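You operate a simulated robot arm through the tools that you are given. There is no shell and no other tool. Be economical: measure what you need, move in short steps, check, and stop when the job is done.

The job below is to be done with a simulated two-armed robot. You get a single attempt, and the scene is never put back.

Task
Take the green-capped bottle and leave it on the top of the parts cabinet. Open the bottom drawer of the workbench, fetch the red-capped sample bottle and stand it inside and shut the drawer again. Pick up the yellow filter with one hand, pass it to the other hand and put it on the upper deck of the store trolley. Put the small white box on top of the brown glands box. Put the green-handled jug in the hand basin bowl. Any order will do. Set down upright: green-capped bottle, red-capped sample bottle, yellow filter, small white box, green-handled jug.

It is judged by the outcome, as a careful person would: the job done as asked, and still so three seconds after it is handed in. It fails if anything else is knocked over, pushed out of place, dropped, spilled or broken.

Robot
Two 7-joint arms with two-finger grippers on one trunk, on a base that drives. Base frame: it is fixed to the floor where the robot stands at the start and does not move with it; the origin is under the middle of the robot, x ahead of it, y to its left, z up. Lengths are in m, angles in rad, forces in N, time in s.
The left shoulder is at the start at [0.04, 0.17, 1.173], the right one opposite. Places, roughly: bottom drawer of the workbench [-2.8, 5.2, 0.2]; bottom drawer of the workbench inside [-2.8, 5.3, 0.1]; glands box [-6.75, 2.5, 0.5]; green-capped bottle (6x6x14 cm) [0.5, 0.2, 0.9]; green-handled jug [-5.75, 5.25, 1]; hand basin bowl (42x26 cm) [-6.56, 5.26, 0.72]; red-capped sample bottle (6x6x14 cm) [-2.2, 5.3, 0.9]; small white box [-5.75, 5.25, 0.25]; top of the parts cabinet (25x51 cm) [0.48, 1.52, 0.9]; upper deck of the store trolley [-1.1, 3.2, 0.7]; yellow filter (5x5x9 cm) [-2.3, 5.3, 0.9]. Payload 2.69 kg a hand.
The TCP of each hand is the grasp point between the finger pads, 0.02 m short of the fingertips. In the tool frame z runs along the fingers and y along their closing line. Largest opening 0.1 m; the body of the gripper starts 0.063 m behind the TCP.
Orientation is told as [roll, pitch, yaw] about the base's x, y, z axes, in that order, counted from this pose: with the fingers straight down and closing along the base's y, the tool's x points along the base's -x, its y along +y and its z along -z.

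Tools
- The arms move only by the tool jog_arm. It takes "left_increments", "right_increments" or both (then of equal length, played together; a hand with none holds still); each is a list of rows, each a list of 2 entries, a list of its own where there are three numbers: the shift along the tool's x, y, z in units of 150 mm (1.0 is 150 mm), then the turn, a rotation vector about the tool's x, y, z in units of 90 degrees (1.0 is 90 degrees). In form: [[[tx, ty, tz], [rx, ry, rz]], ...]. A call has 1 to 20 rows; each row is the pose to reach, as a shift and turn from the pose commanded when the call began, along the tool's axes at that moment. "left_claw" and "right_claw" are, for a hand that has rows, the opening, from 0 (shut) to 1 (fully open), set as the call begins (left out, the last holds). A call with a number of a shift or a turn outside -1 to 1 is refused whole. Rows are played at 5 a second. More than 0.05 m and 0.15 rad between two rows, or a gripper value outside its range, and nothing of the call is played. A pose out of reach is approached as far as the arm can. The call stops where the force on the tool passes 40 N (or 10 N more than at its start, if that is more) or the arm is blocked; 0.2 s more then pass. Each finger travels about 0.108 m/s and halts on what it meets, pressing with about 43 N; the grip force reading is that of the motor and also rises with nothing between the fingers. The clock runs only during rows and for 0.2 s after the last one: add rows that repeat a pose to give the fingers time. It gives the time, the measured TCP pose, the force on the tool (base axes), the opening and the grip force at its end, in the units of the frame above (readings bear some noise), with the torque about the TCP (base axes, N m) and any sound that the robot's microphone picked up.
- Cameras (640 x 400 px; columns grow to the right, rows downward): "scene" is now at [0.1808, 0.0155, 1.1093]; the picture's right is [0.19, -0.98, -0.00], its down [-0.13, -0.02, -0.99] and it looks along [0.97, 0.19, -0.13] (base axes); focal length 214 px, centre (320, 200). "left" rides on the left gripper at [0.07, 0.019, -0.099] in its tool frame; the picture's right is [-0.26, 0.97, 0.00], its down [-0.75, -0.20, -0.63] and it looks along [-0.61, -0.16, 0.78] (tool axes); focal length 230 px, centre (320, 200). "right" rides on the right gripper at [0.07, -0.019, -0.099] in its tool frame; the picture's right is [0.26, 0.97, 0.00], its down [-0.75, 0.20, -0.63] and it looks along [-0.61, 0.16, 0.78] (tool axes); focal length 230 px, centre (320, 200). There is no depth. A picture from a camera that has moved, and an enlarged one, comes with that camera's place and axes in the base frame and with its lens.
- camera(camera): a new picture of that camera. It takes no simulated time.
- raise_lower(by): slides the trunk up (or, below 0, down) by that many m; the arms and the scene camera ride with it, the base frame stays. It gives what a move gives, with no picture.
- drive_base(legs): drives the robot by 1 to 6 legs, each [ahead, turn to the left] in m and rad, along the robot's own axes; the way and the turn of a leg run together, so that a leg with both is an arc; at most 1.5 m and 3.142 rad a leg. The arms and the cameras ride along, it lands a little off, and it stops where it bumps. It gives what a move gives.
- aim_head(pan, tilt): turns the head with the scene camera to pan (to the left, within 1.047 rad either way) and tilt (down, from -0.506 to 1.204), counted from straight ahead of the robot. It gives what a move gives.
- zoom(camera, box): a new picture of the part [left, top, right, bottom] of that camera's present view, enlarged. It takes no simulated time.
- job_done(): hands the job in; it is judged then, once.

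Go step by step. Nothing tells you exact positions but the pictures and the camera data: compare them with the known pose of the tool, close in by small moves and look again before you grip or let go. The budget is 196 turns and 192 pictures, counting those below and the enlarged ones. Unless the task says otherwise, let go and move clear before handing in, and close with one line.

The tools are called after "Call:" as name(argument=value, ...) on one line, values as JSON. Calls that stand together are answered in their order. jog_arm: Moves the arms, as the interface text tells. Its arguments: {"type":"object","properties":{"left_increments":{"type":"array"},"left_claw":{"type":"number"},"right_increments":{"type":"array"},"right_claw":{"type":"number"}},"required":[]} The other tools are called the same way: raise_lower (by) slides the trunk up or down; drive_base (legs) drives the base; aim_head (pan, tilt) turns the head that bears the scene camera; camera (camera) takes a picture; zoom (camera, box) takes an enlarged picture of a part of a camera's view; job_done () hands the job in.

At the start:

```text
t: 0.0
left_tool_pos: [0.3621, 0.3563, 1.1719]
left_ee_rot: [0.0, 0.016, -0.005]
left_wrist_force: [-0.5, 0.3, 0.0]
left_ft_torque: [0.01, 0.02, 0.02]
left_opening: 0.1
left_grip_force: 0.1
right_tool_pos: [0.3608, -0.0549, 1.087]
right_ee_rot: [0.001, -0.001, -0.004]
right_wrist_force: [-0.1, -0.3, 0.7]
right_ft_torque: [0.02, 0.0, 0.0]
right_opening: 0.1001
right_grip_force: 0.0
trunk travel left (down, up): [-0.4, 0.29]
robot x, y, heading: [-0.0006, -0.0019, -0.0]
head pan, tilt: [0.195, 0.117]
```

scene: 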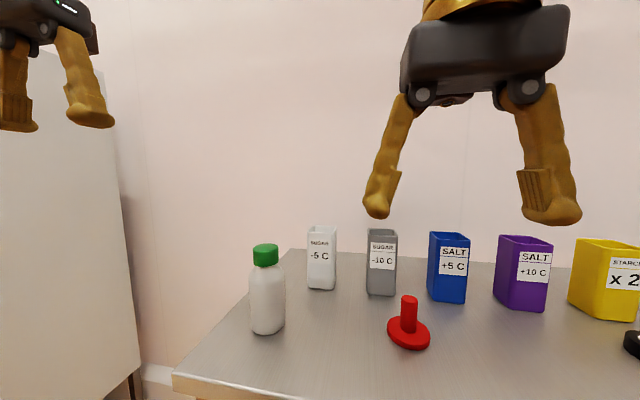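
right: 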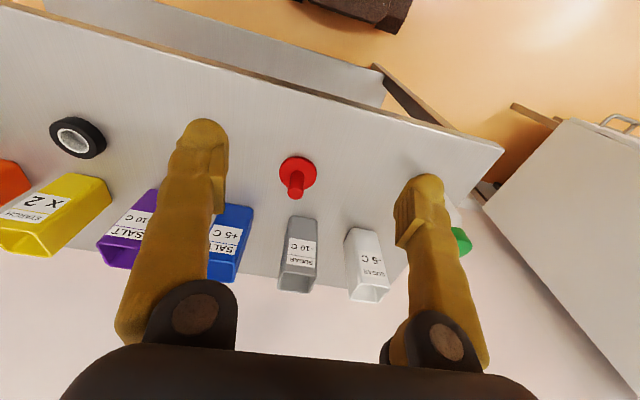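
left: 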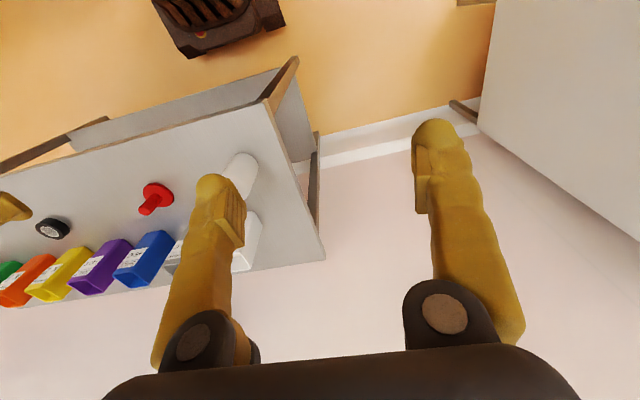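

The green-capped bottle looks to be near [0.49, 0.17], with its base at z≈0.85. I'll bring the left hand nearer above it and look again.

Call:
jog_arm(left_increments=[[[-0.12, -0.2, 0.07], [0, 0, 0]], [[-0.24, -0.4, 0.14], [0, 0, 0]], [[-0.36, -0.6, 0.2], [0, 0, 0]], [[-0.48, -0.8, 0.27], [0, 0, 0]], [[-0.587, -1, 0.333], [0, 0, 0]], [[-0.587, -1, 0.333], [0, 0, 0]]], left_claw=1)

Call:
camera(camera="left")

Call:
camera(camera="scene")

```text
t: 1.4
left_tool_pos: [0.4306, 0.2055, 1.1283]
left_ee_rot: [-0.003, -0.001, -0.004]
left_wrist_force: [-0.1, -0.5, 0.0]
left_ft_torque: [-0.01, -0.01, -0.04]
left_opening: 0.1
left_grip_force: 0.0
right_tool_pos: [0.3434, -0.0527, 1.0937]
right_ee_rot: [-0.003, -0.015, -0.002]
right_wrist_force: [-0.5, 0.4, 0.7]
right_ft_torque: [-0.01, 0.0, 0.0]
right_opening: 0.0999
right_grip_force: 0.0
trunk travel left (down, up): [-0.4, 0.29]
robot x, y, heading: [-0.0011, -0.0014, 0.002]
head pan, tilt: [0.195, 0.117]
```

```text
188 pictures are left
camera left: at [0.361, 0.2244, 1.2276], right [0.26, 0.97, 0.0], down [0.75, -0.2, 0.63], along [0.61, -0.17, -0.78], focal length 230 px, centre (320, 200)
```

left: 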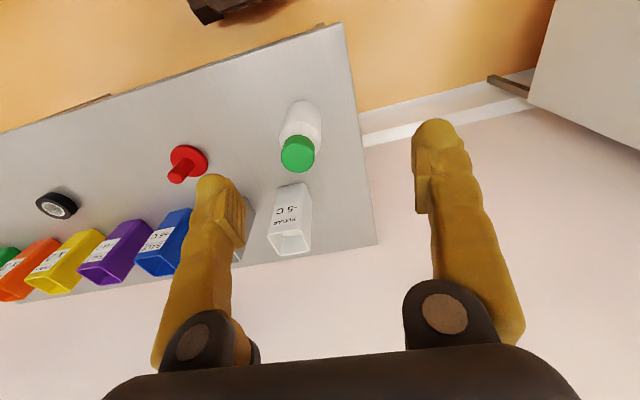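

```text
187 pictures are left
camera scene: at [0.1806, 0.0159, 1.1093], right [0.19, -0.98, 0.0], down [-0.13, -0.02, -0.99], along [0.97, 0.19, -0.13], focal length 214 px, centre (320, 200)
```

scene: 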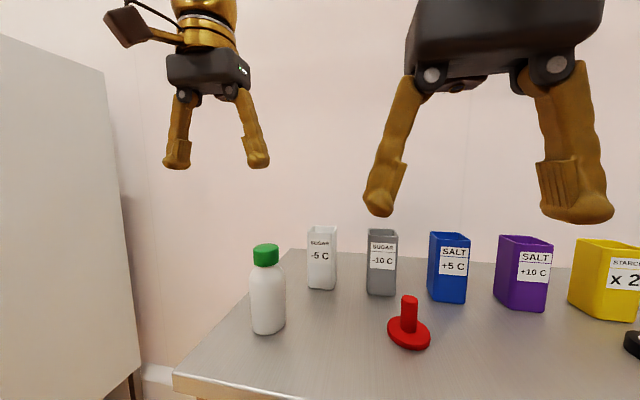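

The bottle stands at about [0.475, 0.167], cap top z≈1.0. I'll check how far the arm reaches by moving over it at a safe height.

Call:
jog_arm(left_increments=[[[-0.1, -0.13, 0.1], [0, 0, 0]], [[-0.2, -0.26, 0.2], [0, 0, 0]], [[-0.2, -0.26, 0.35], [0, 0, 0]], [[-0.2, -0.26, 0.35], [0, 0, 0]]])

```text
t: 2.4
left_tool_pos: [0.461, 0.1657, 1.0758]
left_ee_rot: [0.001, -0.001, -0.006]
left_wrist_force: [0.0, 0.6, -0.3]
left_ft_torque: [0.0, -0.01, -0.01]
left_opening: 0.1
left_grip_force: 0.0
right_tool_pos: [0.3431, -0.0536, 1.093]
right_ee_rot: [0.0, -0.017, -0.004]
right_wrist_force: [0.3, 0.0, -1.2]
right_ft_torque: [0.02, 0.0, 0.0]
right_opening: 0.1003
right_grip_force: 0.1
trunk travel left (down, up): [-0.4, 0.29]
robot x, y, heading: [-0.0012, -0.0024, -0.001]
head pan, tilt: [0.195, 0.117]
```

The reach is fine here. I'll look through the left camera to check the alignment.

Call:
camera(camera="left")

Call:
camera(camera="scene")

```text
186 pictures are left
camera left: at [0.3912, 0.1845, 1.1749], right [0.26, 0.97, 0.0], down [0.75, -0.2, 0.63], along [0.61, -0.16, -0.78], focal length 230 px, centre (320, 200)
```

left: 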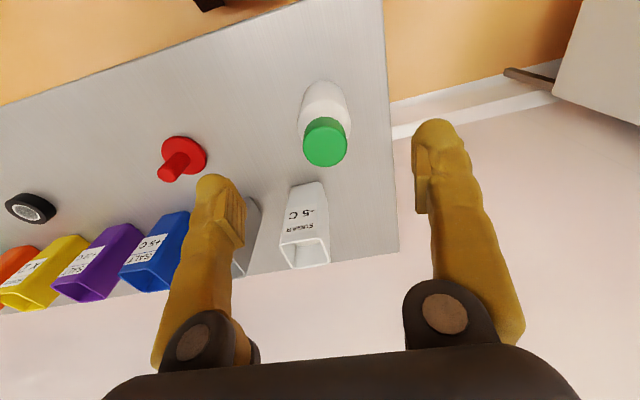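

```text
185 pictures are left
camera scene: at [0.1807, 0.0152, 1.1093], right [0.19, -0.98, 0.0], down [-0.13, -0.02, -0.99], along [0.97, 0.19, -0.13], focal length 214 px, centre (320, 200)
```

scene: 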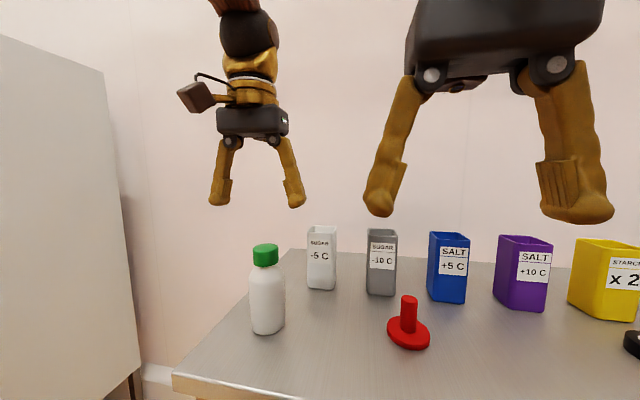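

I'll zoom in to see the bottle's shape before choosing how deep to grip.

Call:
zoom(camera="scene", box=[200, 180, 360, 350])

```text
2.35 times, centred on (280, 265) of scene
camera zoom: at [0.1807, 0.0152, 1.1093], right [0.19, -0.98, 0.0], down [-0.13, -0.02, -0.99], along [0.97, 0.19, -0.13], focal length 505 px, centre (414, 47)
```

zoom: 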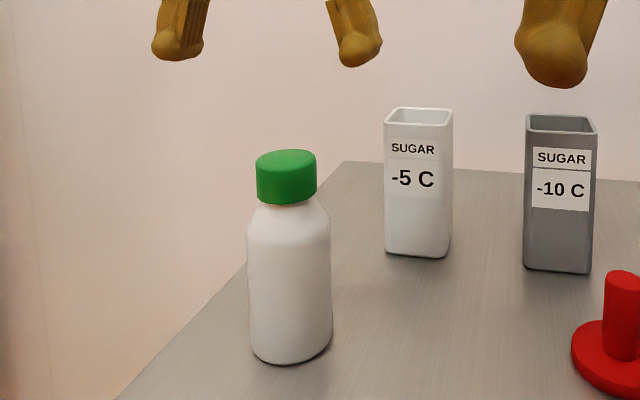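

Body is straight below z≈0.945. I'll descend centred on the bottle to about TCP z=0.947, then look.

Call:
jog_arm(left_increments=[[[-0.08, 0, 0.15], [0, 0, 0]], [[-0.08, 0, 0.3], [0, 0, 0]], [[-0.08, 0, 0.45], [0, 0, 0]], [[-0.08, 0, 0.6], [0, 0, 0]], [[-0.08, 0, 0.7], [0, 0, 0]], [[-0.08, 0, 0.8], [0, 0, 0]], [[-0.08, 0, 0.86], [0, 0, 0]], [[-0.08, 0, 0.86], [0, 0, 0]]])

Call:
camera(camera="left")

Call:
camera(camera="scene")

```text
t: 4.2
left_tool_pos: [0.4747, 0.1665, 0.9462]
left_ee_rot: [-0.001, -0.001, -0.005]
left_wrist_force: [-0.3, 0.2, 0.2]
left_ft_torque: [0.02, -0.03, 0.01]
left_opening: 0.0998
left_grip_force: 0.0
right_tool_pos: [0.3434, -0.0553, 1.0932]
right_ee_rot: [-0.001, -0.016, -0.003]
right_wrist_force: [0.2, 0.2, -0.1]
right_ft_torque: [0.0, 0.02, 0.01]
right_opening: 0.1002
right_grip_force: 0.1
trunk travel left (down, up): [-0.4, 0.29]
robot x, y, heading: [0.0011, 0.0001, 0.0]
head pan, tilt: [0.195, 0.117]
```

```text
183 pictures are left
camera left: at [0.4047, 0.1851, 1.046], right [0.26, 0.97, 0.0], down [0.75, -0.2, 0.63], along [0.61, -0.17, -0.78], focal length 230 px, centre (320, 200)
```

left: 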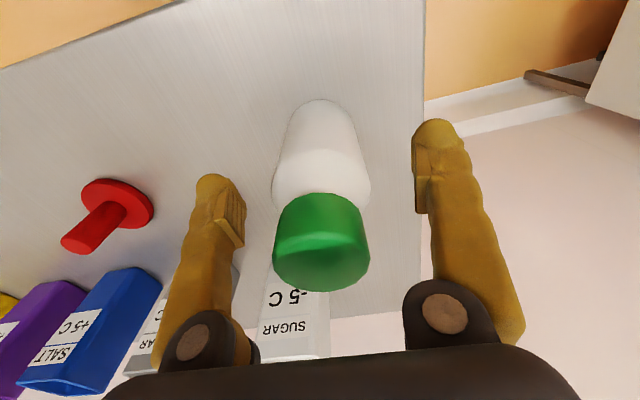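

```text
182 pictures are left
camera scene: at [0.1809, 0.0155, 1.1093], right [0.19, -0.98, 0.0], down [-0.13, -0.02, -0.99], along [0.97, 0.19, -0.13], focal length 214 px, centre (320, 200)
```

scene: 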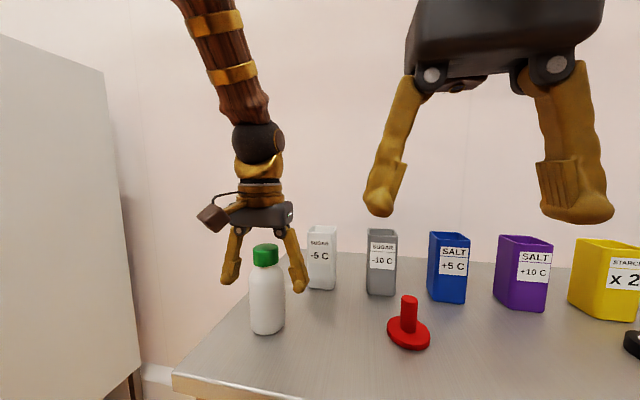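

The bottle sits about 7 mm farther forward, with its top at about 0.987. I'll shift slightly, lower 1 cm and close.

Call:
jog_arm(left_increments=[[[-0.045, -0.01, 0.03], [0, 0, 0]], [[-0.045, -0.01, 0.07], [0, 0, 0]]])

Call:
jog_arm(left_increments=[[[0, 0, 0], [0, 0, 0]], [[0, 0, 0], [0, 0, 0]], [[0, 0, 0], [0, 0, 0]], [[0, 0, 0], [0, 0, 0]]], left_claw=0)

Call:
camera(camera="left")

```text
t: 4.8
left_tool_pos: [0.4809, 0.1651, 0.9358]
left_ee_rot: [-0.001, -0.002, -0.006]
left_wrist_force: [1.2, 0.5, 0.0]
left_ft_torque: [0.02, -0.02, -0.05]
left_opening: 0.1
left_grip_force: 0.0
right_tool_pos: [0.344, -0.0544, 1.0942]
right_ee_rot: [-0.003, -0.017, -0.004]
right_wrist_force: [0.2, 0.4, -0.1]
right_ft_torque: [0.01, 0.01, 0.01]
right_opening: 0.0998
right_grip_force: 0.0
trunk travel left (down, up): [-0.4, 0.29]
robot x, y, heading: [0.0025, -0.0011, 0.007]
head pan, tilt: [0.195, 0.117]
```

```text
t: 5.8
left_tool_pos: [0.4806, 0.1642, 0.936]
left_ee_rot: [0.001, -0.002, -0.003]
left_wrist_force: [1.1, 0.7, -0.5]
left_ft_torque: [-0.02, -0.03, -0.02]
left_opening: 0.0533
left_grip_force: 43.4
right_tool_pos: [0.3438, -0.0544, 1.0923]
right_ee_rot: [-0.002, -0.015, -0.003]
right_wrist_force: [-0.4, 0.9, 0.6]
right_ft_torque: [-0.02, 0.0, -0.06]
right_opening: 0.0999
right_grip_force: 0.1
trunk travel left (down, up): [-0.4, 0.29]
robot x, y, heading: [-0.0009, 0.0027, -0.0]
head pan, tilt: [0.195, 0.117]
```

```text
181 pictures are left
camera left: at [0.4117, 0.1839, 1.0357], right [0.26, 0.96, 0.0], down [0.75, -0.2, 0.63], along [0.61, -0.17, -0.78], focal length 230 px, centre (320, 200)
```

left: 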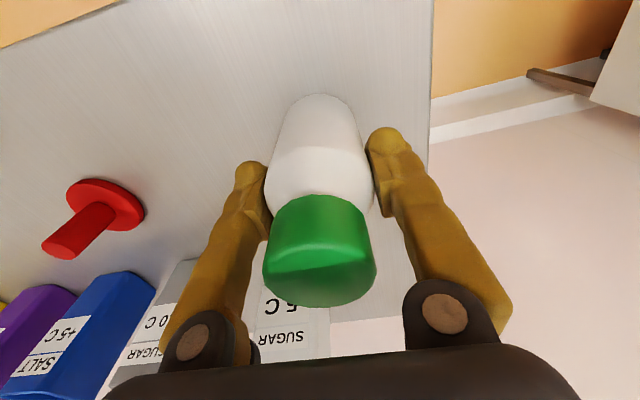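

The bottle is gripped (opening 53 mm). I'll lift it and check.

Call:
jog_arm(left_increments=[[[0, 0, -0.15], [0, 0, 0]], [[0, 0, -0.35], [0, 0, 0]], [[0, 0, -0.6], [0, 0, 0]], [[0, 0, -0.85], [0, 0, 0]], [[0.1, 0, -1], [0, 0, 0]], [[0.4, 0, -1], [0, 0, 0]], [[0.7, 0, -1], [0, 0, 0]]])

Call:
aim_head(pan=0.9, tilt=0.3)

Call:
camera(camera="scene")

Call:
camera(camera="left")

```text
t: 7.4
left_tool_pos: [0.3742, 0.1652, 1.086]
left_ee_rot: [0.0, -0.001, -0.006]
left_wrist_force: [0.0, -0.7, -0.8]
left_ft_torque: [0.01, -0.03, 0.0]
left_opening: 0.0535
left_grip_force: 43.2
right_tool_pos: [0.3439, -0.0538, 1.0921]
right_ee_rot: [0.0, -0.014, -0.004]
right_wrist_force: [0.5, -0.9, 0.9]
right_ft_torque: [0.04, -0.04, 0.0]
right_opening: 0.1
right_grip_force: 0.1
trunk travel left (down, up): [-0.4, 0.29]
robot x, y, heading: [0.0013, -0.0033, 0.004]
head pan, tilt: [0.195, 0.117]
```

```text
t: 8.5
left_tool_pos: [0.3755, 0.1645, 1.0857]
left_ee_rot: [-0.002, 0.0, -0.003]
left_wrist_force: [-0.5, -0.8, -0.7]
left_ft_torque: [0.0, 0.0, -0.01]
left_opening: 0.0537
left_grip_force: 43.3
right_tool_pos: [0.343, -0.0559, 1.093]
right_ee_rot: [-0.001, -0.016, -0.003]
right_wrist_force: [0.9, -0.3, -0.6]
right_ft_torque: [0.01, -0.03, 0.0]
right_opening: 0.1002
right_grip_force: 0.1
trunk travel left (down, up): [-0.4, 0.29]
robot x, y, heading: [0.0001, -0.0025, -0.001]
head pan, tilt: [0.901, 0.3]
```

```text
180 pictures are left
camera scene: at [0.1482, 0.0706, 1.0928], right [0.78, -0.62, -0.01], down [-0.2, -0.23, -0.95], along [0.59, 0.75, -0.31], focal length 214 px, centre (320, 200)
```

scene: 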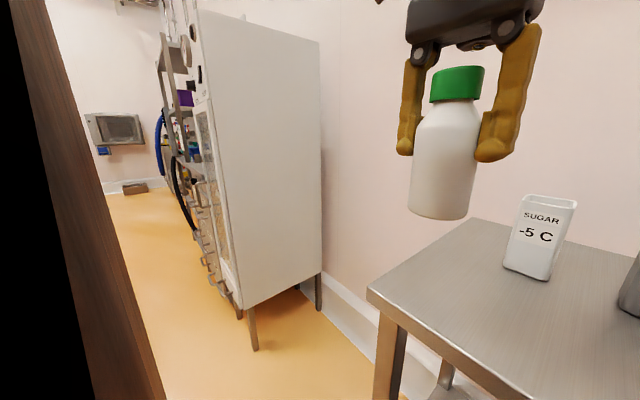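

```text
179 pictures are left
camera left: at [0.3064, 0.1838, 1.185], right [0.26, 0.96, 0.0], down [0.75, -0.2, 0.63], along [0.61, -0.17, -0.78], focal length 230 px, centre (320, 200)
```

left: 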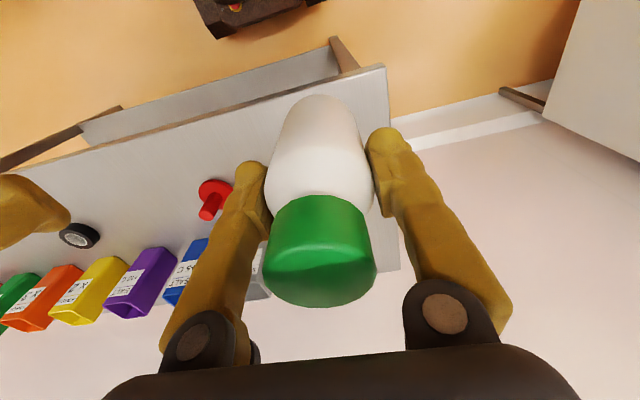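

The bottle is held upright and clear. A tall rack stands between the table and the parts cabinet, so I'll back off, turn left and look.

Call:
drive_base(legs=[[-0.45, 0], [0, 1.57]])

Call:
aim_head(pan=-0.5, tilt=0.3)

Call:
camera(camera="scene")

Call:
aim_head(pan=0.4, tilt=0.3)

Call:
camera(camera="scene")

```text
t: 10.8
left_tool_pos: [-0.0218, 0.1595, 1.0913]
left_ee_rot: [0.002, -0.013, -0.011]
left_wrist_force: [-1.7, 0.2, -0.3]
left_ft_torque: [0.01, -0.13, 0.01]
left_opening: 0.0534
left_grip_force: 42.6
right_tool_pos: [-0.0546, -0.0612, 1.1026]
right_ee_rot: [-0.003, -0.047, -0.011]
right_wrist_force: [-0.1, -0.5, 0.1]
right_ft_torque: [0.02, -0.13, 0.0]
right_opening: 0.1002
right_grip_force: 0.0
trunk travel left (down, up): [-0.4, 0.29]
robot x, y, heading: [-0.3655, -0.0065, -0.012]
head pan, tilt: [0.901, 0.3]
stopped in leg 1: the robot was blocked; the commanded pose is now the measured one
```

```text
t: 12.3
left_tool_pos: [-0.0174, 0.1593, 1.0881]
left_ee_rot: [-0.001, -0.008, -0.012]
left_wrist_force: [-0.1, -0.3, -0.2]
left_ft_torque: [-0.03, 0.03, 0.02]
left_opening: 0.0533
left_grip_force: 43.3
right_tool_pos: [-0.0493, -0.0597, 1.0999]
right_ee_rot: [-0.004, -0.041, -0.012]
right_wrist_force: [0.3, -0.2, 0.4]
right_ft_torque: [0.02, 0.01, -0.03]
right_opening: 0.1002
right_grip_force: 0.0
trunk travel left (down, up): [-0.4, 0.29]
robot x, y, heading: [-0.3662, -0.0019, -0.006]
head pan, tilt: [-0.499, 0.3]
```

```text
178 pictures are left
camera scene: at [-0.1946, -0.0519, 1.0923], right [-0.49, -0.87, 0.01], down [-0.28, 0.14, -0.95], along [0.83, -0.46, -0.31], focal length 214 px, centre (320, 200)
```

scene: 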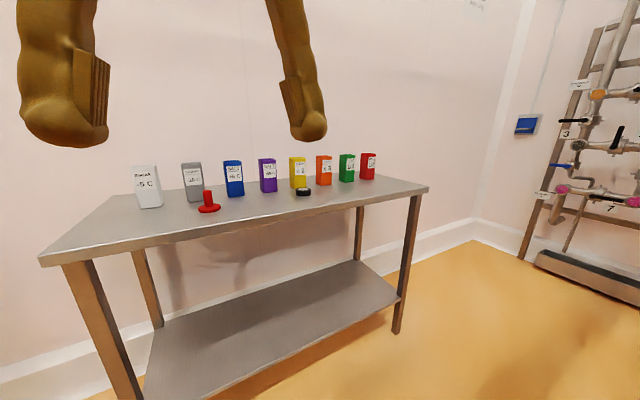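

```text
t: 13.5
left_tool_pos: [-0.0185, 0.1598, 1.0888]
left_ee_rot: [-0.001, -0.008, -0.013]
left_wrist_force: [-0.3, -0.3, -0.7]
left_ft_torque: [0.03, -0.02, 0.02]
left_opening: 0.0535
left_grip_force: 43.1
right_tool_pos: [-0.0504, -0.0606, 1.1003]
right_ee_rot: [-0.003, -0.041, -0.013]
right_wrist_force: [-0.4, -0.3, 0.4]
right_ft_torque: [0.0, -0.01, 0.01]
right_opening: 0.0999
right_grip_force: 0.1
trunk travel left (down, up): [-0.4, 0.29]
robot x, y, heading: [-0.3705, -0.0011, -0.007]
head pan, tilt: [0.4, 0.3]
```

```text
177 pictures are left
camera scene: at [-0.1901, 0.029, 1.0923], right [0.38, -0.92, -0.01], down [-0.29, -0.11, -0.95], along [0.88, 0.36, -0.31], focal length 214 px, centre (320, 200)
```

scene: 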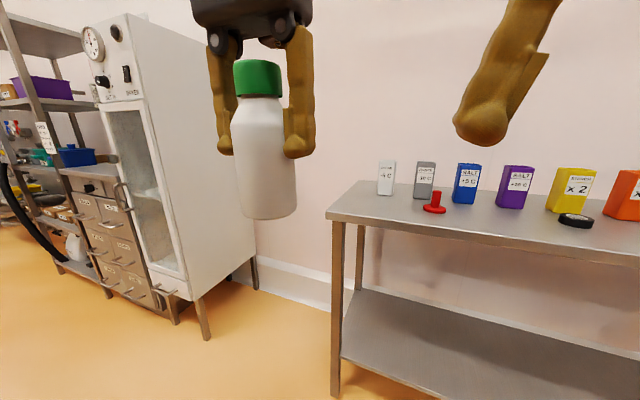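

I bumped into something behind me. I'll move a touch forward, turn left partway and look around.

Call:
drive_base(legs=[[0.08, 0], [0, 1.57]])

Call:
aim_head(pan=0.9, tilt=0.4)

Call:
camera(camera="scene")

Call:
aim_head(pan=-0.2, tilt=0.4)

Call:
camera(camera="scene")

```text
t: 18.6
left_tool_pos: [-0.4573, 0.3398, 1.0885]
left_ee_rot: [-0.001, -0.006, 1.581]
left_wrist_force: [0.1, -0.1, -1.1]
left_ft_torque: [-0.05, -0.01, 0.0]
left_opening: 0.0535
left_grip_force: 43.4
right_tool_pos: [-0.2372, 0.3145, 1.1006]
right_ee_rot: [-0.003, -0.043, 1.583]
right_wrist_force: [0.2, 0.1, 0.2]
right_ft_torque: [0.01, 0.01, 0.02]
right_opening: 0.0998
right_grip_force: 0.1
trunk travel left (down, up): [-0.4, 0.29]
robot x, y, heading: [-0.2748, -0.0053, 1.589]
head pan, tilt: [0.4, 0.3]
```

```text
t: 19.5
left_tool_pos: [-0.4558, 0.3193, 1.0743]
left_ee_rot: [0.003, 0.04, 1.584]
left_wrist_force: [-0.2, 0.3, -1.5]
left_ft_torque: [0.01, 0.02, -0.01]
left_opening: 0.0533
left_grip_force: 43.2
right_tool_pos: [-0.2351, 0.2982, 1.1041]
right_ee_rot: [-0.003, -0.058, 1.584]
right_wrist_force: [0.1, 0.2, -0.4]
right_ft_torque: [0.01, 0.04, -0.01]
right_opening: 0.1002
right_grip_force: 0.1
trunk travel left (down, up): [-0.4, 0.29]
robot x, y, heading: [-0.2788, -0.0063, 1.587]
head pan, tilt: [0.901, 0.4]
```

```text
176 pictures are left
camera scene: at [-0.3482, 0.1393, 1.0835], right [0.61, 0.79, -0.01], down [0.31, -0.25, -0.92], along [-0.73, 0.55, -0.4], focal length 214 px, centre (320, 200)
```

scene: 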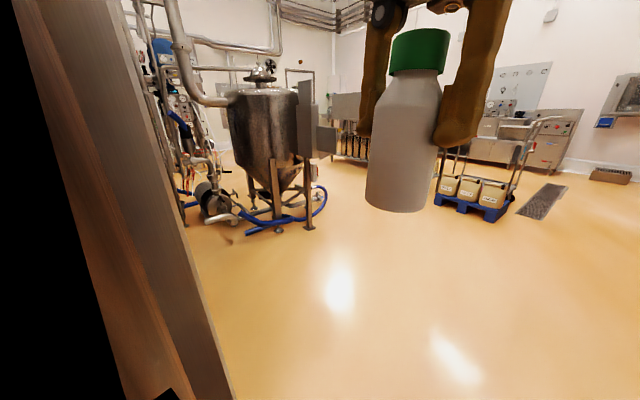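

```text
t: 20.8
left_tool_pos: [-0.4577, 0.3183, 1.0751]
left_ee_rot: [0.0, 0.04, 1.582]
left_wrist_force: [0.0, -0.3, -0.7]
left_ft_torque: [0.0, 0.01, 0.01]
left_opening: 0.0533
left_grip_force: 43.3
right_tool_pos: [-0.2368, 0.2967, 1.1052]
right_ee_rot: [-0.005, -0.058, 1.583]
right_wrist_force: [0.2, -0.3, -0.3]
right_ft_torque: [-0.01, 0.01, 0.0]
right_opening: 0.1001
right_grip_force: 0.1
trunk travel left (down, up): [-0.4, 0.29]
robot x, y, heading: [-0.2738, -0.0007, 1.589]
head pan, tilt: [-0.201, 0.4]
```

```text
175 pictures are left
camera scene: at [-0.2584, 0.1733, 1.0829], right [0.98, -0.18, 0.0], down [-0.07, -0.4, -0.91], along [0.17, 0.9, -0.4], focal length 214 px, centre (320, 200)
```

scene: 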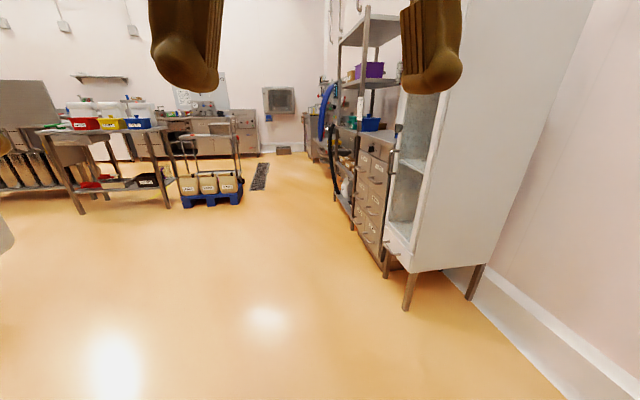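

The parts cabinet with the brown-grey drawers sits just past the white oven, and the blue cart is the store trolley. I'll drive up alongside and turn to face the cabinet.

Call:
drive_base(legs=[[1.36, 0], [0, -1.589]])

Call:
aim_head(pan=0.1, tilt=0.3)

Call:
camera(camera="scene")

Call:
camera(camera="left")

```text
t: 28.1
left_tool_pos: [-0.4778, 1.6367, 1.0643]
left_ee_rot: [0.0, 0.087, 1.566]
left_wrist_force: [0.2, -0.7, 0.6]
left_ft_torque: [0.08, -0.03, 0.0]
left_opening: 0.0529
left_grip_force: 42.9
right_tool_pos: [-0.2556, 1.6151, 1.0979]
right_ee_rot: [-0.01, -0.025, 1.568]
right_wrist_force: [-0.2, -0.2, 0.9]
right_ft_torque: [0.03, 0.0, -0.01]
right_opening: 0.1003
right_grip_force: 0.1
trunk travel left (down, up): [-0.4, 0.29]
robot x, y, heading: [-0.2995, 1.3574, 1.577]
head pan, tilt: [-0.201, 0.4]
stopped in leg 2: the robot was blocked; the commanded pose is now the measured one
```

```text
t: 28.9
left_tool_pos: [-0.4771, 1.6407, 1.0641]
left_ee_rot: [0.001, 0.086, 1.569]
left_wrist_force: [0.1, 0.1, -0.9]
left_ft_torque: [0.03, -0.02, -0.02]
left_opening: 0.0526
left_grip_force: 43.3
right_tool_pos: [-0.2546, 1.6187, 1.0978]
right_ee_rot: [-0.009, -0.023, 1.567]
right_wrist_force: [-0.4, -0.8, -0.3]
right_ft_torque: [-0.03, 0.01, 0.02]
right_opening: 0.0999
right_grip_force: 0.0
trunk travel left (down, up): [-0.4, 0.29]
robot x, y, heading: [-0.2981, 1.3579, 1.569]
head pan, tilt: [0.099, 0.3]
```

```text
174 pictures are left
camera scene: at [-0.308, 1.536, 1.0922], right [0.99, 0.1, 0.0], down [0.03, -0.31, -0.95], along [-0.1, 0.95, -0.31], focal length 214 px, centre (320, 200)
```

scene: 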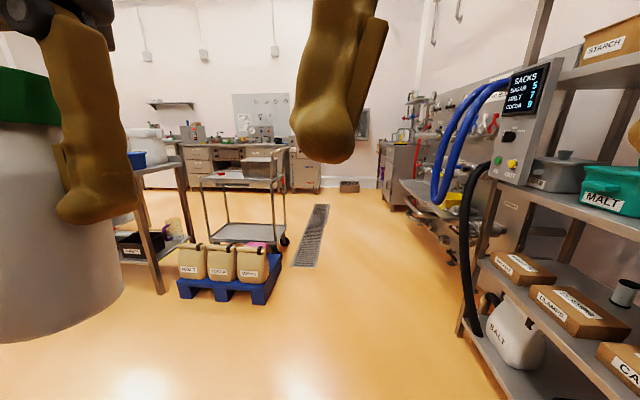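

```text
173 pictures are left
camera left: at [-0.4953, 1.5792, 1.1696], right [-0.97, 0.26, -0.02], down [0.2, 0.8, 0.56], along [0.16, 0.54, -0.83], focal length 230 px, centre (320, 200)
```

left: 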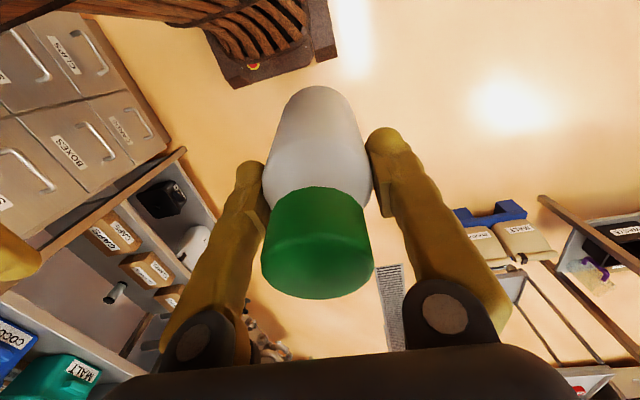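

The turn was blocked by something on the right. I'll look right and down to see what it is.

Call:
aim_head(pan=-1.04, tilt=0.5)

Call:
camera(camera="scene")

Call:
camera(camera="right")

```text
t: 30.2
left_tool_pos: [-0.4762, 1.6389, 1.0628]
left_ee_rot: [0.001, 0.088, 1.568]
left_wrist_force: [0.3, -0.2, -1.0]
left_ft_torque: [-0.01, 0.01, 0.01]
left_opening: 0.0529
left_grip_force: 42.8
right_tool_pos: [-0.2549, 1.6183, 1.0992]
right_ee_rot: [-0.007, -0.025, 1.567]
right_wrist_force: [-0.3, 0.4, -0.6]
right_ft_torque: [0.0, 0.03, 0.01]
right_opening: 0.1
right_grip_force: 0.1
trunk travel left (down, up): [-0.4, 0.29]
robot x, y, heading: [-0.2953, 1.3576, 1.57]
head pan, tilt: [-1.04, 0.499]
```

```text
172 pictures are left
camera scene: at [-0.22, 1.4892, 1.0746], right [0.51, -0.86, 0.01], down [-0.41, -0.26, -0.87], along [0.76, 0.44, -0.49], focal length 214 px, centre (320, 200)
```

scene: 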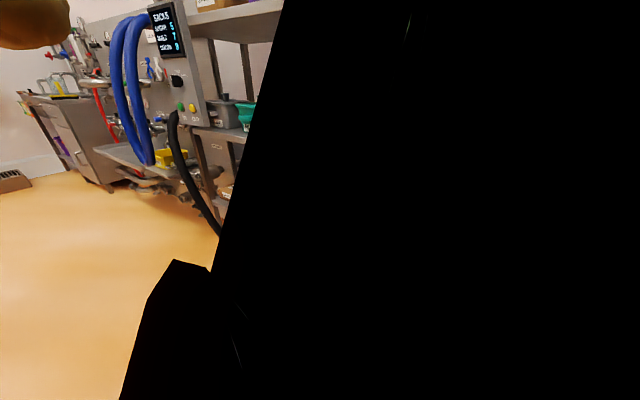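

```text
171 pictures are left
camera right: at [-0.238, 1.5472, 1.1949], right [-0.97, -0.26, -0.01], down [-0.2, 0.74, 0.65], along [-0.15, 0.63, -0.76], focal length 230 px, centre (320, 200)
```

right: 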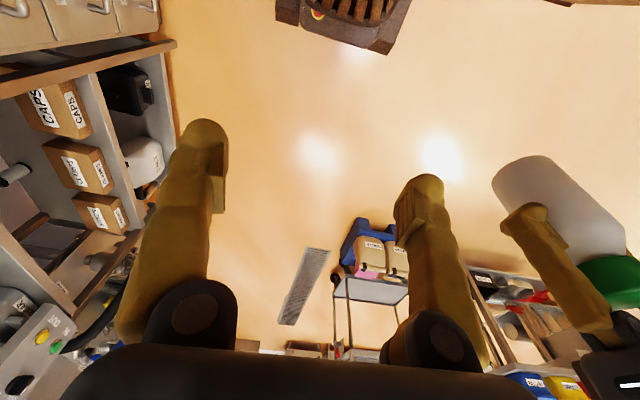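

The view right is hidden by my own arm, and nothing obvious blocks me. I'll recentre the head and retry a small right turn.

Call:
aim_head(pan=0, tilt=0.3)

Call:
drive_base(legs=[[0, -0.3]])

```text
t: 31.5
left_tool_pos: [-0.4764, 1.6395, 1.0652]
left_ee_rot: [0.0, 0.086, 1.568]
left_wrist_force: [-0.1, 0.6, -1.8]
left_ft_torque: [0.02, 0.02, 0.01]
left_opening: 0.0526
left_grip_force: 43.1
right_tool_pos: [-0.2546, 1.6181, 1.098]
right_ee_rot: [-0.006, -0.023, 1.566]
right_wrist_force: [0.5, 0.3, -0.5]
right_ft_torque: [0.0, 0.0, -0.03]
right_opening: 0.0999
right_grip_force: 0.0
trunk travel left (down, up): [-0.4, 0.29]
robot x, y, heading: [-0.2986, 1.3542, 1.572]
head pan, tilt: [0.0, 0.3]
```

```text
t: 32.4
left_tool_pos: [-0.4657, 1.603, 1.0574]
left_ee_rot: [0.003, 0.133, 1.519]
left_wrist_force: [-1.3, -0.7, -0.1]
left_ft_torque: [0.01, -0.02, 0.03]
left_opening: 0.0522
left_grip_force: 42.9
right_tool_pos: [-0.2446, 1.577, 1.0957]
right_ee_rot: [-0.008, -0.007, 1.524]
right_wrist_force: [-2.9, 22.6, -13.3]
right_ft_torque: [-1.2, -0.14, -0.03]
right_opening: 0.1
right_grip_force: 0.1
trunk travel left (down, up): [-0.4, 0.29]
robot x, y, heading: [-0.2995, 1.355, 1.528]
head pan, tilt: [0.0, 0.3]
stopped in leg 1: the robot was blocked; the commanded pose is now the measured one
```

My right hand has drifted inward and is pressing on my own head, so that is the block. I'll push both hands forward and level the left tool.

Call:
jog_arm(left_increments=[[[-0.2, 0, -0.02], [0, -0.02, 0]], [[-0.4, 0, -0.04], [0, -0.04, 0]], [[-0.6, 0, -0.1], [0, -0.065, 0]], [[-0.8, 0, -0.15], [0, -0.085, 0]], [[-0.8, 0, -0.15], [0, -0.085, 0]]], right_increments=[[[-0.25, 0, 0], [0, 0, 0]], [[-0.5, 0, 0], [0, 0, 0]], [[-0.75, 0, 0], [0, 0, 0]], [[-1, 0, 0], [0, 0, 0]], [[-1, 0, 0], [0, 0, 0]]])

Call:
camera(camera="scene")

```text
t: 33.6
left_tool_pos: [-0.4592, 1.7321, 1.0849]
left_ee_rot: [0.001, -0.063, 1.52]
left_wrist_force: [0.6, -0.6, -0.5]
left_ft_torque: [0.01, 0.0, 0.01]
left_opening: 0.0523
left_grip_force: 43.2
right_tool_pos: [-0.2377, 1.7306, 1.1136]
right_ee_rot: [-0.009, -0.054, 1.525]
right_wrist_force: [0.0, -0.7, 0.4]
right_ft_torque: [0.02, 0.02, 0.02]
right_opening: 0.1001
right_grip_force: 0.1
trunk travel left (down, up): [-0.4, 0.29]
robot x, y, heading: [-0.2985, 1.3548, 1.526]
head pan, tilt: [0.0, 0.3]
```

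```text
170 pictures are left
camera scene: at [-0.2909, 1.5355, 1.0923], right [1.0, -0.04, 0.0], down [-0.01, -0.31, -0.95], along [0.04, 0.95, -0.31], focal length 214 px, centre (320, 200)
```

scene: 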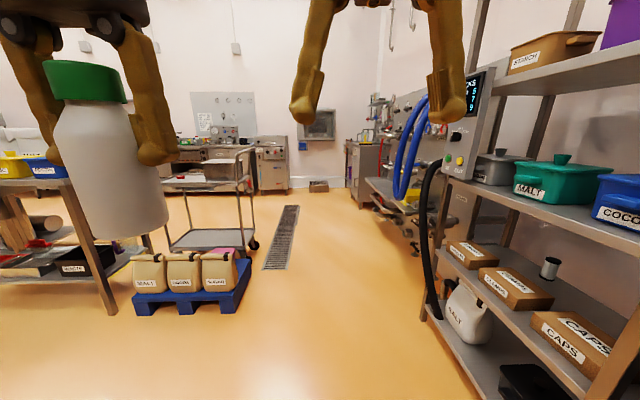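

Clear now. I'll fix the small left tilt, then turn to face the cabinet.

Call:
jog_arm(left_increments=[[[0, 0, 0], [0, 0.02, 0]], [[0, 0, 0], [0, 0.04, 0]]], right_increments=[[[0, 0, 0], [0, 0.02, 0]], [[0, 0, 0], [0, 0.03, 0]]])

Call:
drive_base(legs=[[0, -1.526]])

Call:
camera(camera="scene")

Call:
camera(camera="left")

```text
t: 34.2
left_tool_pos: [-0.4582, 1.7352, 1.0821]
left_ee_rot: [0.0, 0.003, 1.52]
left_wrist_force: [-0.1, -0.1, -0.6]
left_ft_torque: [0.0, -0.01, -0.02]
left_opening: 0.0522
left_grip_force: 43.5
right_tool_pos: [-0.2378, 1.7324, 1.1118]
right_ee_rot: [-0.008, -0.003, 1.523]
right_wrist_force: [0.5, 0.2, 0.0]
right_ft_torque: [-0.02, -0.04, 0.0]
right_opening: 0.0999
right_grip_force: 0.1
trunk travel left (down, up): [-0.4, 0.29]
robot x, y, heading: [-0.2992, 1.3565, 1.532]
head pan, tilt: [0.0, 0.3]
```

```text
t: 38.4
left_tool_pos: [0.0734, 1.5278, 1.0835]
left_ee_rot: [0.002, 0.002, -0.023]
left_wrist_force: [-0.5, -0.3, -0.9]
left_ft_torque: [-0.04, -0.02, -0.01]
left_opening: 0.0519
left_grip_force: 42.9
right_tool_pos: [0.0767, 1.3064, 1.1129]
right_ee_rot: [-0.005, -0.006, -0.02]
right_wrist_force: [-0.5, 0.2, 0.3]
right_ft_torque: [-0.01, 0.04, -0.01]
right_opening: 0.0998
right_grip_force: 0.0
trunk travel left (down, up): [-0.4, 0.29]
robot x, y, heading: [-0.3028, 1.3646, -0.01]
head pan, tilt: [0.0, 0.3]
```

```text
169 pictures are left
camera scene: at [-0.1158, 1.3605, 1.0922], right [-0.01, -1.0, 0.0], down [-0.31, 0.0, -0.95], along [0.95, -0.01, -0.31], focal length 214 px, centre (320, 200)
```

scene: 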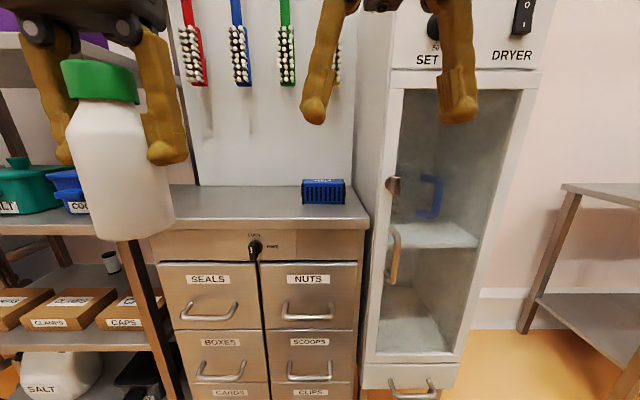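

```text
168 pictures are left
camera left: at [0.004, 1.5471, 1.1831], right [0.28, 0.96, 0.0], down [0.75, -0.22, 0.63], along [0.6, -0.18, -0.78], focal length 230 px, centre (320, 200)
```

left: 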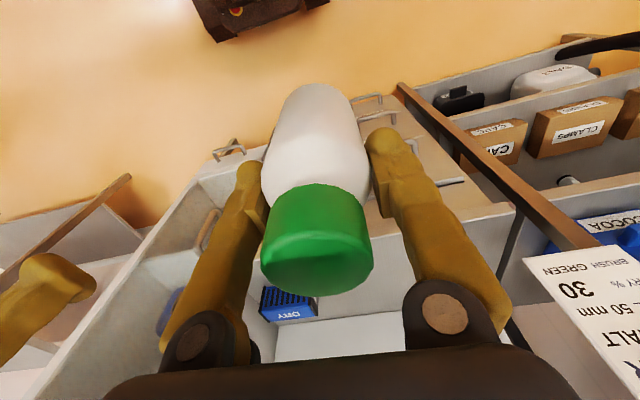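

Facing the cabinet: its top is clear to the left of the blue box. I'll drive a bit closer and then reach over.

Call:
drive_base(legs=[[0.22, 0.01]])

Call:
jog_arm(left_increments=[[[-0.2, 0.05, 0], [0, 0, 0]], [[-0.4, 0.1, 0], [0, 0, 0]], [[-0.6, 0.15, 0], [0, 0, 0]], [[-0.8, 0.2, 0], [0, 0, 0]], [[-0.8, 0.2, 0], [0, 0, 0]]])

Call:
camera(camera="scene")

Call:
camera(camera="left")

```text
t: 40.1
left_tool_pos: [0.2699, 1.5292, 1.0911]
left_ee_rot: [0.001, -0.022, -0.014]
left_wrist_force: [-0.8, 0.3, -0.3]
left_ft_torque: [0.01, -0.07, -0.01]
left_opening: 0.0522
left_grip_force: 42.9
right_tool_pos: [0.2748, 1.3084, 1.1209]
right_ee_rot: [-0.008, -0.027, -0.011]
right_wrist_force: [-0.8, -0.9, 0.2]
right_ft_torque: [-0.02, -0.02, 0.0]
right_opening: 0.1002
right_grip_force: 0.0
trunk travel left (down, up): [-0.4, 0.29]
robot x, y, heading: [-0.0821, 1.3612, 0.001]
head pan, tilt: [0.0, 0.3]
```

```text
t: 41.3
left_tool_pos: [0.3819, 1.5572, 1.098]
left_ee_rot: [0.001, -0.03, -0.015]
left_wrist_force: [0.0, 0.3, -0.6]
left_ft_torque: [0.01, -0.05, -0.02]
left_opening: 0.052
left_grip_force: 43.3
right_tool_pos: [0.2655, 1.3074, 1.1242]
right_ee_rot: [-0.01, -0.035, -0.012]
right_wrist_force: [-0.8, -0.6, 0.1]
right_ft_torque: [-0.02, 0.0, 0.0]
right_opening: 0.1
right_grip_force: 0.0
trunk travel left (down, up): [-0.4, 0.29]
robot x, y, heading: [-0.0805, 1.3657, 0.002]
head pan, tilt: [0.0, 0.3]
```

```text
167 pictures are left
camera scene: at [0.1047, 1.3606, 1.0923], right [0.0, -1.0, 0.0], down [-0.31, 0.0, -0.95], along [0.95, 0.0, -0.31], focal length 214 px, centre (320, 200)
```

scene: 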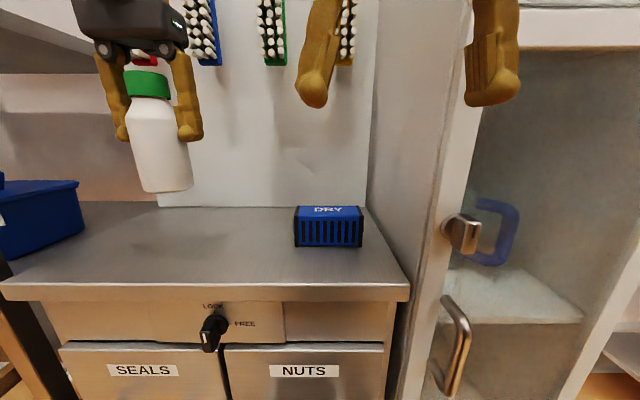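

```text
166 pictures are left
camera left: at [0.309, 1.5771, 1.1954], right [0.27, 0.96, 0.01], down [0.73, -0.21, 0.65], along [0.63, -0.17, -0.76], focal length 230 px, centre (320, 200)
```

left: 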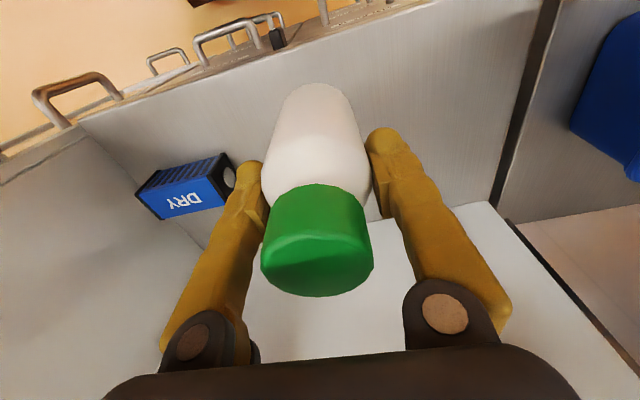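

The bottle is over the cabinet top. I'll move a bit further in, level it and lower most of the way.

Call:
jog_arm(left_increments=[[[-0.15, 0, 0], [0, 0.02, 0]], [[-0.32, 0, 0.15], [0, 0.02, 0]], [[-0.32, 0, 0.35], [0, 0.02, 0]], [[-0.32, 0, 0.55], [0, 0.02, 0]], [[-0.32, 0, 0.55], [0, 0.02, 0]]])

Call:
camera(camera="scene")

```text
t: 42.5
left_tool_pos: [0.4313, 1.5566, 1.017]
left_ee_rot: [0.002, 0.002, -0.013]
left_wrist_force: [0.4, -0.1, -0.6]
left_ft_torque: [-0.02, -0.04, 0.0]
left_opening: 0.0519
left_grip_force: 43.0
right_tool_pos: [0.2656, 1.3084, 1.124]
right_ee_rot: [-0.009, -0.034, -0.01]
right_wrist_force: [0.2, 0.9, -0.2]
right_ft_torque: [-0.02, -0.04, 0.01]
right_opening: 0.0999
right_grip_force: 0.0
trunk travel left (down, up): [-0.4, 0.29]
robot x, y, heading: [-0.076, 1.3664, -0.002]
head pan, tilt: [0.0, 0.3]
```

```text
165 pictures are left
camera scene: at [0.1049, 1.3606, 1.0923], right [0.0, -1.0, 0.0], down [-0.31, 0.0, -0.95], along [0.95, 0.0, -0.31], focal length 214 px, centre (320, 200)
```

scene: 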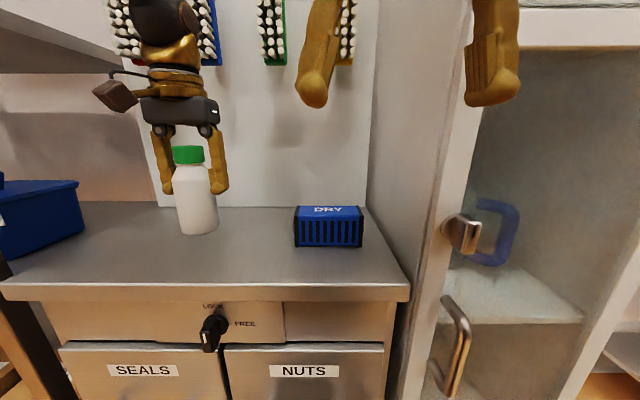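

Base is about 2–3 cm above the top. I'll lower in small steps until it touches.

Call:
jog_arm(left_increments=[[[0, 0, 0.06], [0, 0, 0]], [[0, 0, 0.12], [0, 0, 0]], [[0, 0, 0.15], [0, 0, 0]], [[0, 0, 0.18], [0, 0, 0]], [[0, 0, 0.2], [0, 0, 0]]])

Call:
zoom(camera="scene", box=[110, 120, 290, 260])

```text
t: 43.7
left_tool_pos: [0.432, 1.5573, 0.9867]
left_ee_rot: [0.001, 0.002, -0.014]
left_wrist_force: [0.6, 0.2, -0.8]
left_ft_torque: [0.04, 0.0, 0.0]
left_opening: 0.0517
left_grip_force: 42.8
right_tool_pos: [0.2668, 1.3082, 1.1229]
right_ee_rot: [-0.01, -0.034, -0.012]
right_wrist_force: [0.3, 0.3, 0.8]
right_ft_torque: [-0.03, 0.02, 0.0]
right_opening: 0.1001
right_grip_force: 0.0
trunk travel left (down, up): [-0.4, 0.29]
robot x, y, heading: [-0.0773, 1.3637, -0.002]
head pan, tilt: [0.0, 0.3]
```

```text
2.86 times, centred on (200, 190) of scene
camera zoom: at [0.1055, 1.3606, 1.0921], right [0.0, -1.0, 0.0], down [-0.31, 0.0, -0.95], along [0.95, 0.0, -0.31], focal length 613 px, centre (663, 229)
```

zoom: 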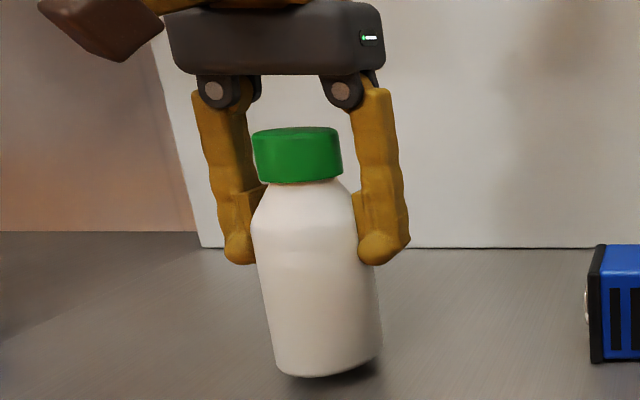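

The apparent lean is only perspective; still a small gap. Lowering more until contact.

Call:
jog_arm(left_increments=[[[0, 0, 0.03], [0, 0, 0]], [[0, 0, 0.05], [0, 0, 0]], [[0, 0, 0.07], [0, 0, 0]], [[0, 0, 0.09], [0, 0, 0]]])

Call:
zoom(camera="scene", box=[110, 120, 290, 260])

```text
t: 44.7
left_tool_pos: [0.4316, 1.5565, 0.9769]
left_ee_rot: [0.002, -0.006, -0.012]
left_wrist_force: [-5.4, 3.1, 33.0]
left_ft_torque: [0.15, -0.13, 0.15]
left_opening: 0.0519
left_grip_force: 42.6
right_tool_pos: [0.2635, 1.3059, 1.1238]
right_ee_rot: [-0.008, -0.039, -0.01]
right_wrist_force: [-1.2, -0.2, 0.2]
right_ft_torque: [0.0, -0.01, 0.03]
right_opening: 0.1
right_grip_force: 0.1
trunk travel left (down, up): [-0.4, 0.29]
robot x, y, heading: [-0.0797, 1.3623, -0.007]
head pan, tilt: [0.0, 0.3]
```

```text
2.86 times, centred on (200, 190) of scene
camera zoom: at [0.1025, 1.3602, 1.093], right [0.0, -1.0, 0.0], down [-0.31, 0.0, -0.95], along [0.95, 0.0, -0.31], focal length 613 px, centre (663, 229)
```

zoom: 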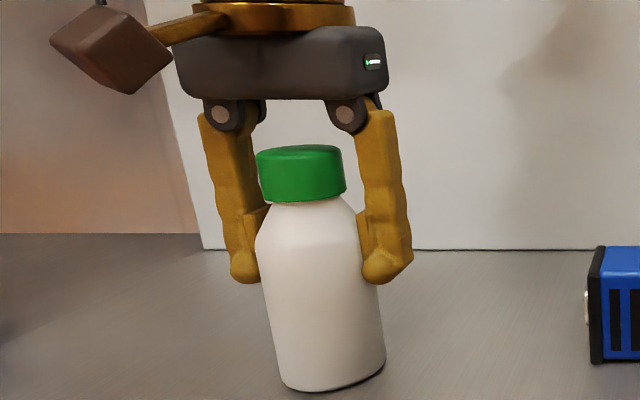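

Contact: the bottle is on the cabinet top. I'll relieve the press, open, and rise clear.

Call:
jog_arm(left_increments=[[[0, 0, -0.02], [0, 0, 0]], [[0, 0, -0.02], [0, 0, 0]]])

Call:
jog_arm(left_increments=[[[0, 0, 0], [0, 0, 0]], [[0, 0, 0], [0, 0, 0]], [[0, 0, 0], [0, 0, 0]], [[0, 0, -0.2], [0, 0, 0]], [[0, 0, -0.5], [0, 0, 0]], [[0, 0, -0.8], [0, 0, 0]], [[0.1, 0, -1], [0, 0, 0]]], left_claw=1)

Call:
camera(camera="scene")

```text
t: 45.3
left_tool_pos: [0.4305, 1.5562, 0.9762]
left_ee_rot: [0.001, 0.002, -0.014]
left_wrist_force: [2.1, 3.7, 19.4]
left_ft_torque: [0.16, -0.51, 0.08]
left_opening: 0.0518
left_grip_force: 43.2
right_tool_pos: [0.2654, 1.3074, 1.1241]
right_ee_rot: [-0.008, -0.037, -0.011]
right_wrist_force: [0.7, -0.6, 0.3]
right_ft_torque: [0.03, -0.02, 0.02]
right_opening: 0.0999
right_grip_force: 0.1
trunk travel left (down, up): [-0.4, 0.29]
robot x, y, heading: [-0.0767, 1.3628, -0.0]
head pan, tilt: [0.0, 0.3]
```

```text
t: 46.9
left_tool_pos: [0.4161, 1.5559, 1.1274]
left_ee_rot: [0.002, 0.0, -0.015]
left_wrist_force: [0.7, 0.6, 0.5]
left_ft_torque: [0.0, -0.02, 0.0]
left_opening: 0.0999
left_grip_force: 0.1
right_tool_pos: [0.2648, 1.3076, 1.1242]
right_ee_rot: [-0.008, -0.036, -0.011]
right_wrist_force: [0.8, 0.7, 0.0]
right_ft_torque: [-0.01, 0.0, -0.01]
right_opening: 0.0999
right_grip_force: 0.0
trunk travel left (down, up): [-0.4, 0.29]
robot x, y, heading: [-0.0768, 1.364, -0.003]
head pan, tilt: [0.0, 0.3]
```

```text
162 pictures are left
camera scene: at [0.1045, 1.3605, 1.0923], right [0.0, -1.0, 0.0], down [-0.31, 0.0, -0.95], along [0.95, 0.0, -0.31], focal length 214 px, centre (320, 200)
```

scene: 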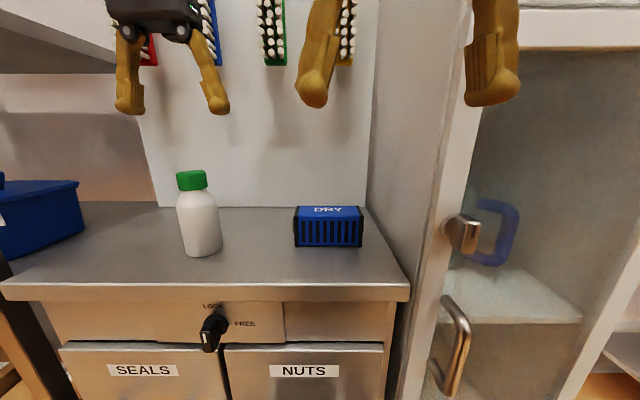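

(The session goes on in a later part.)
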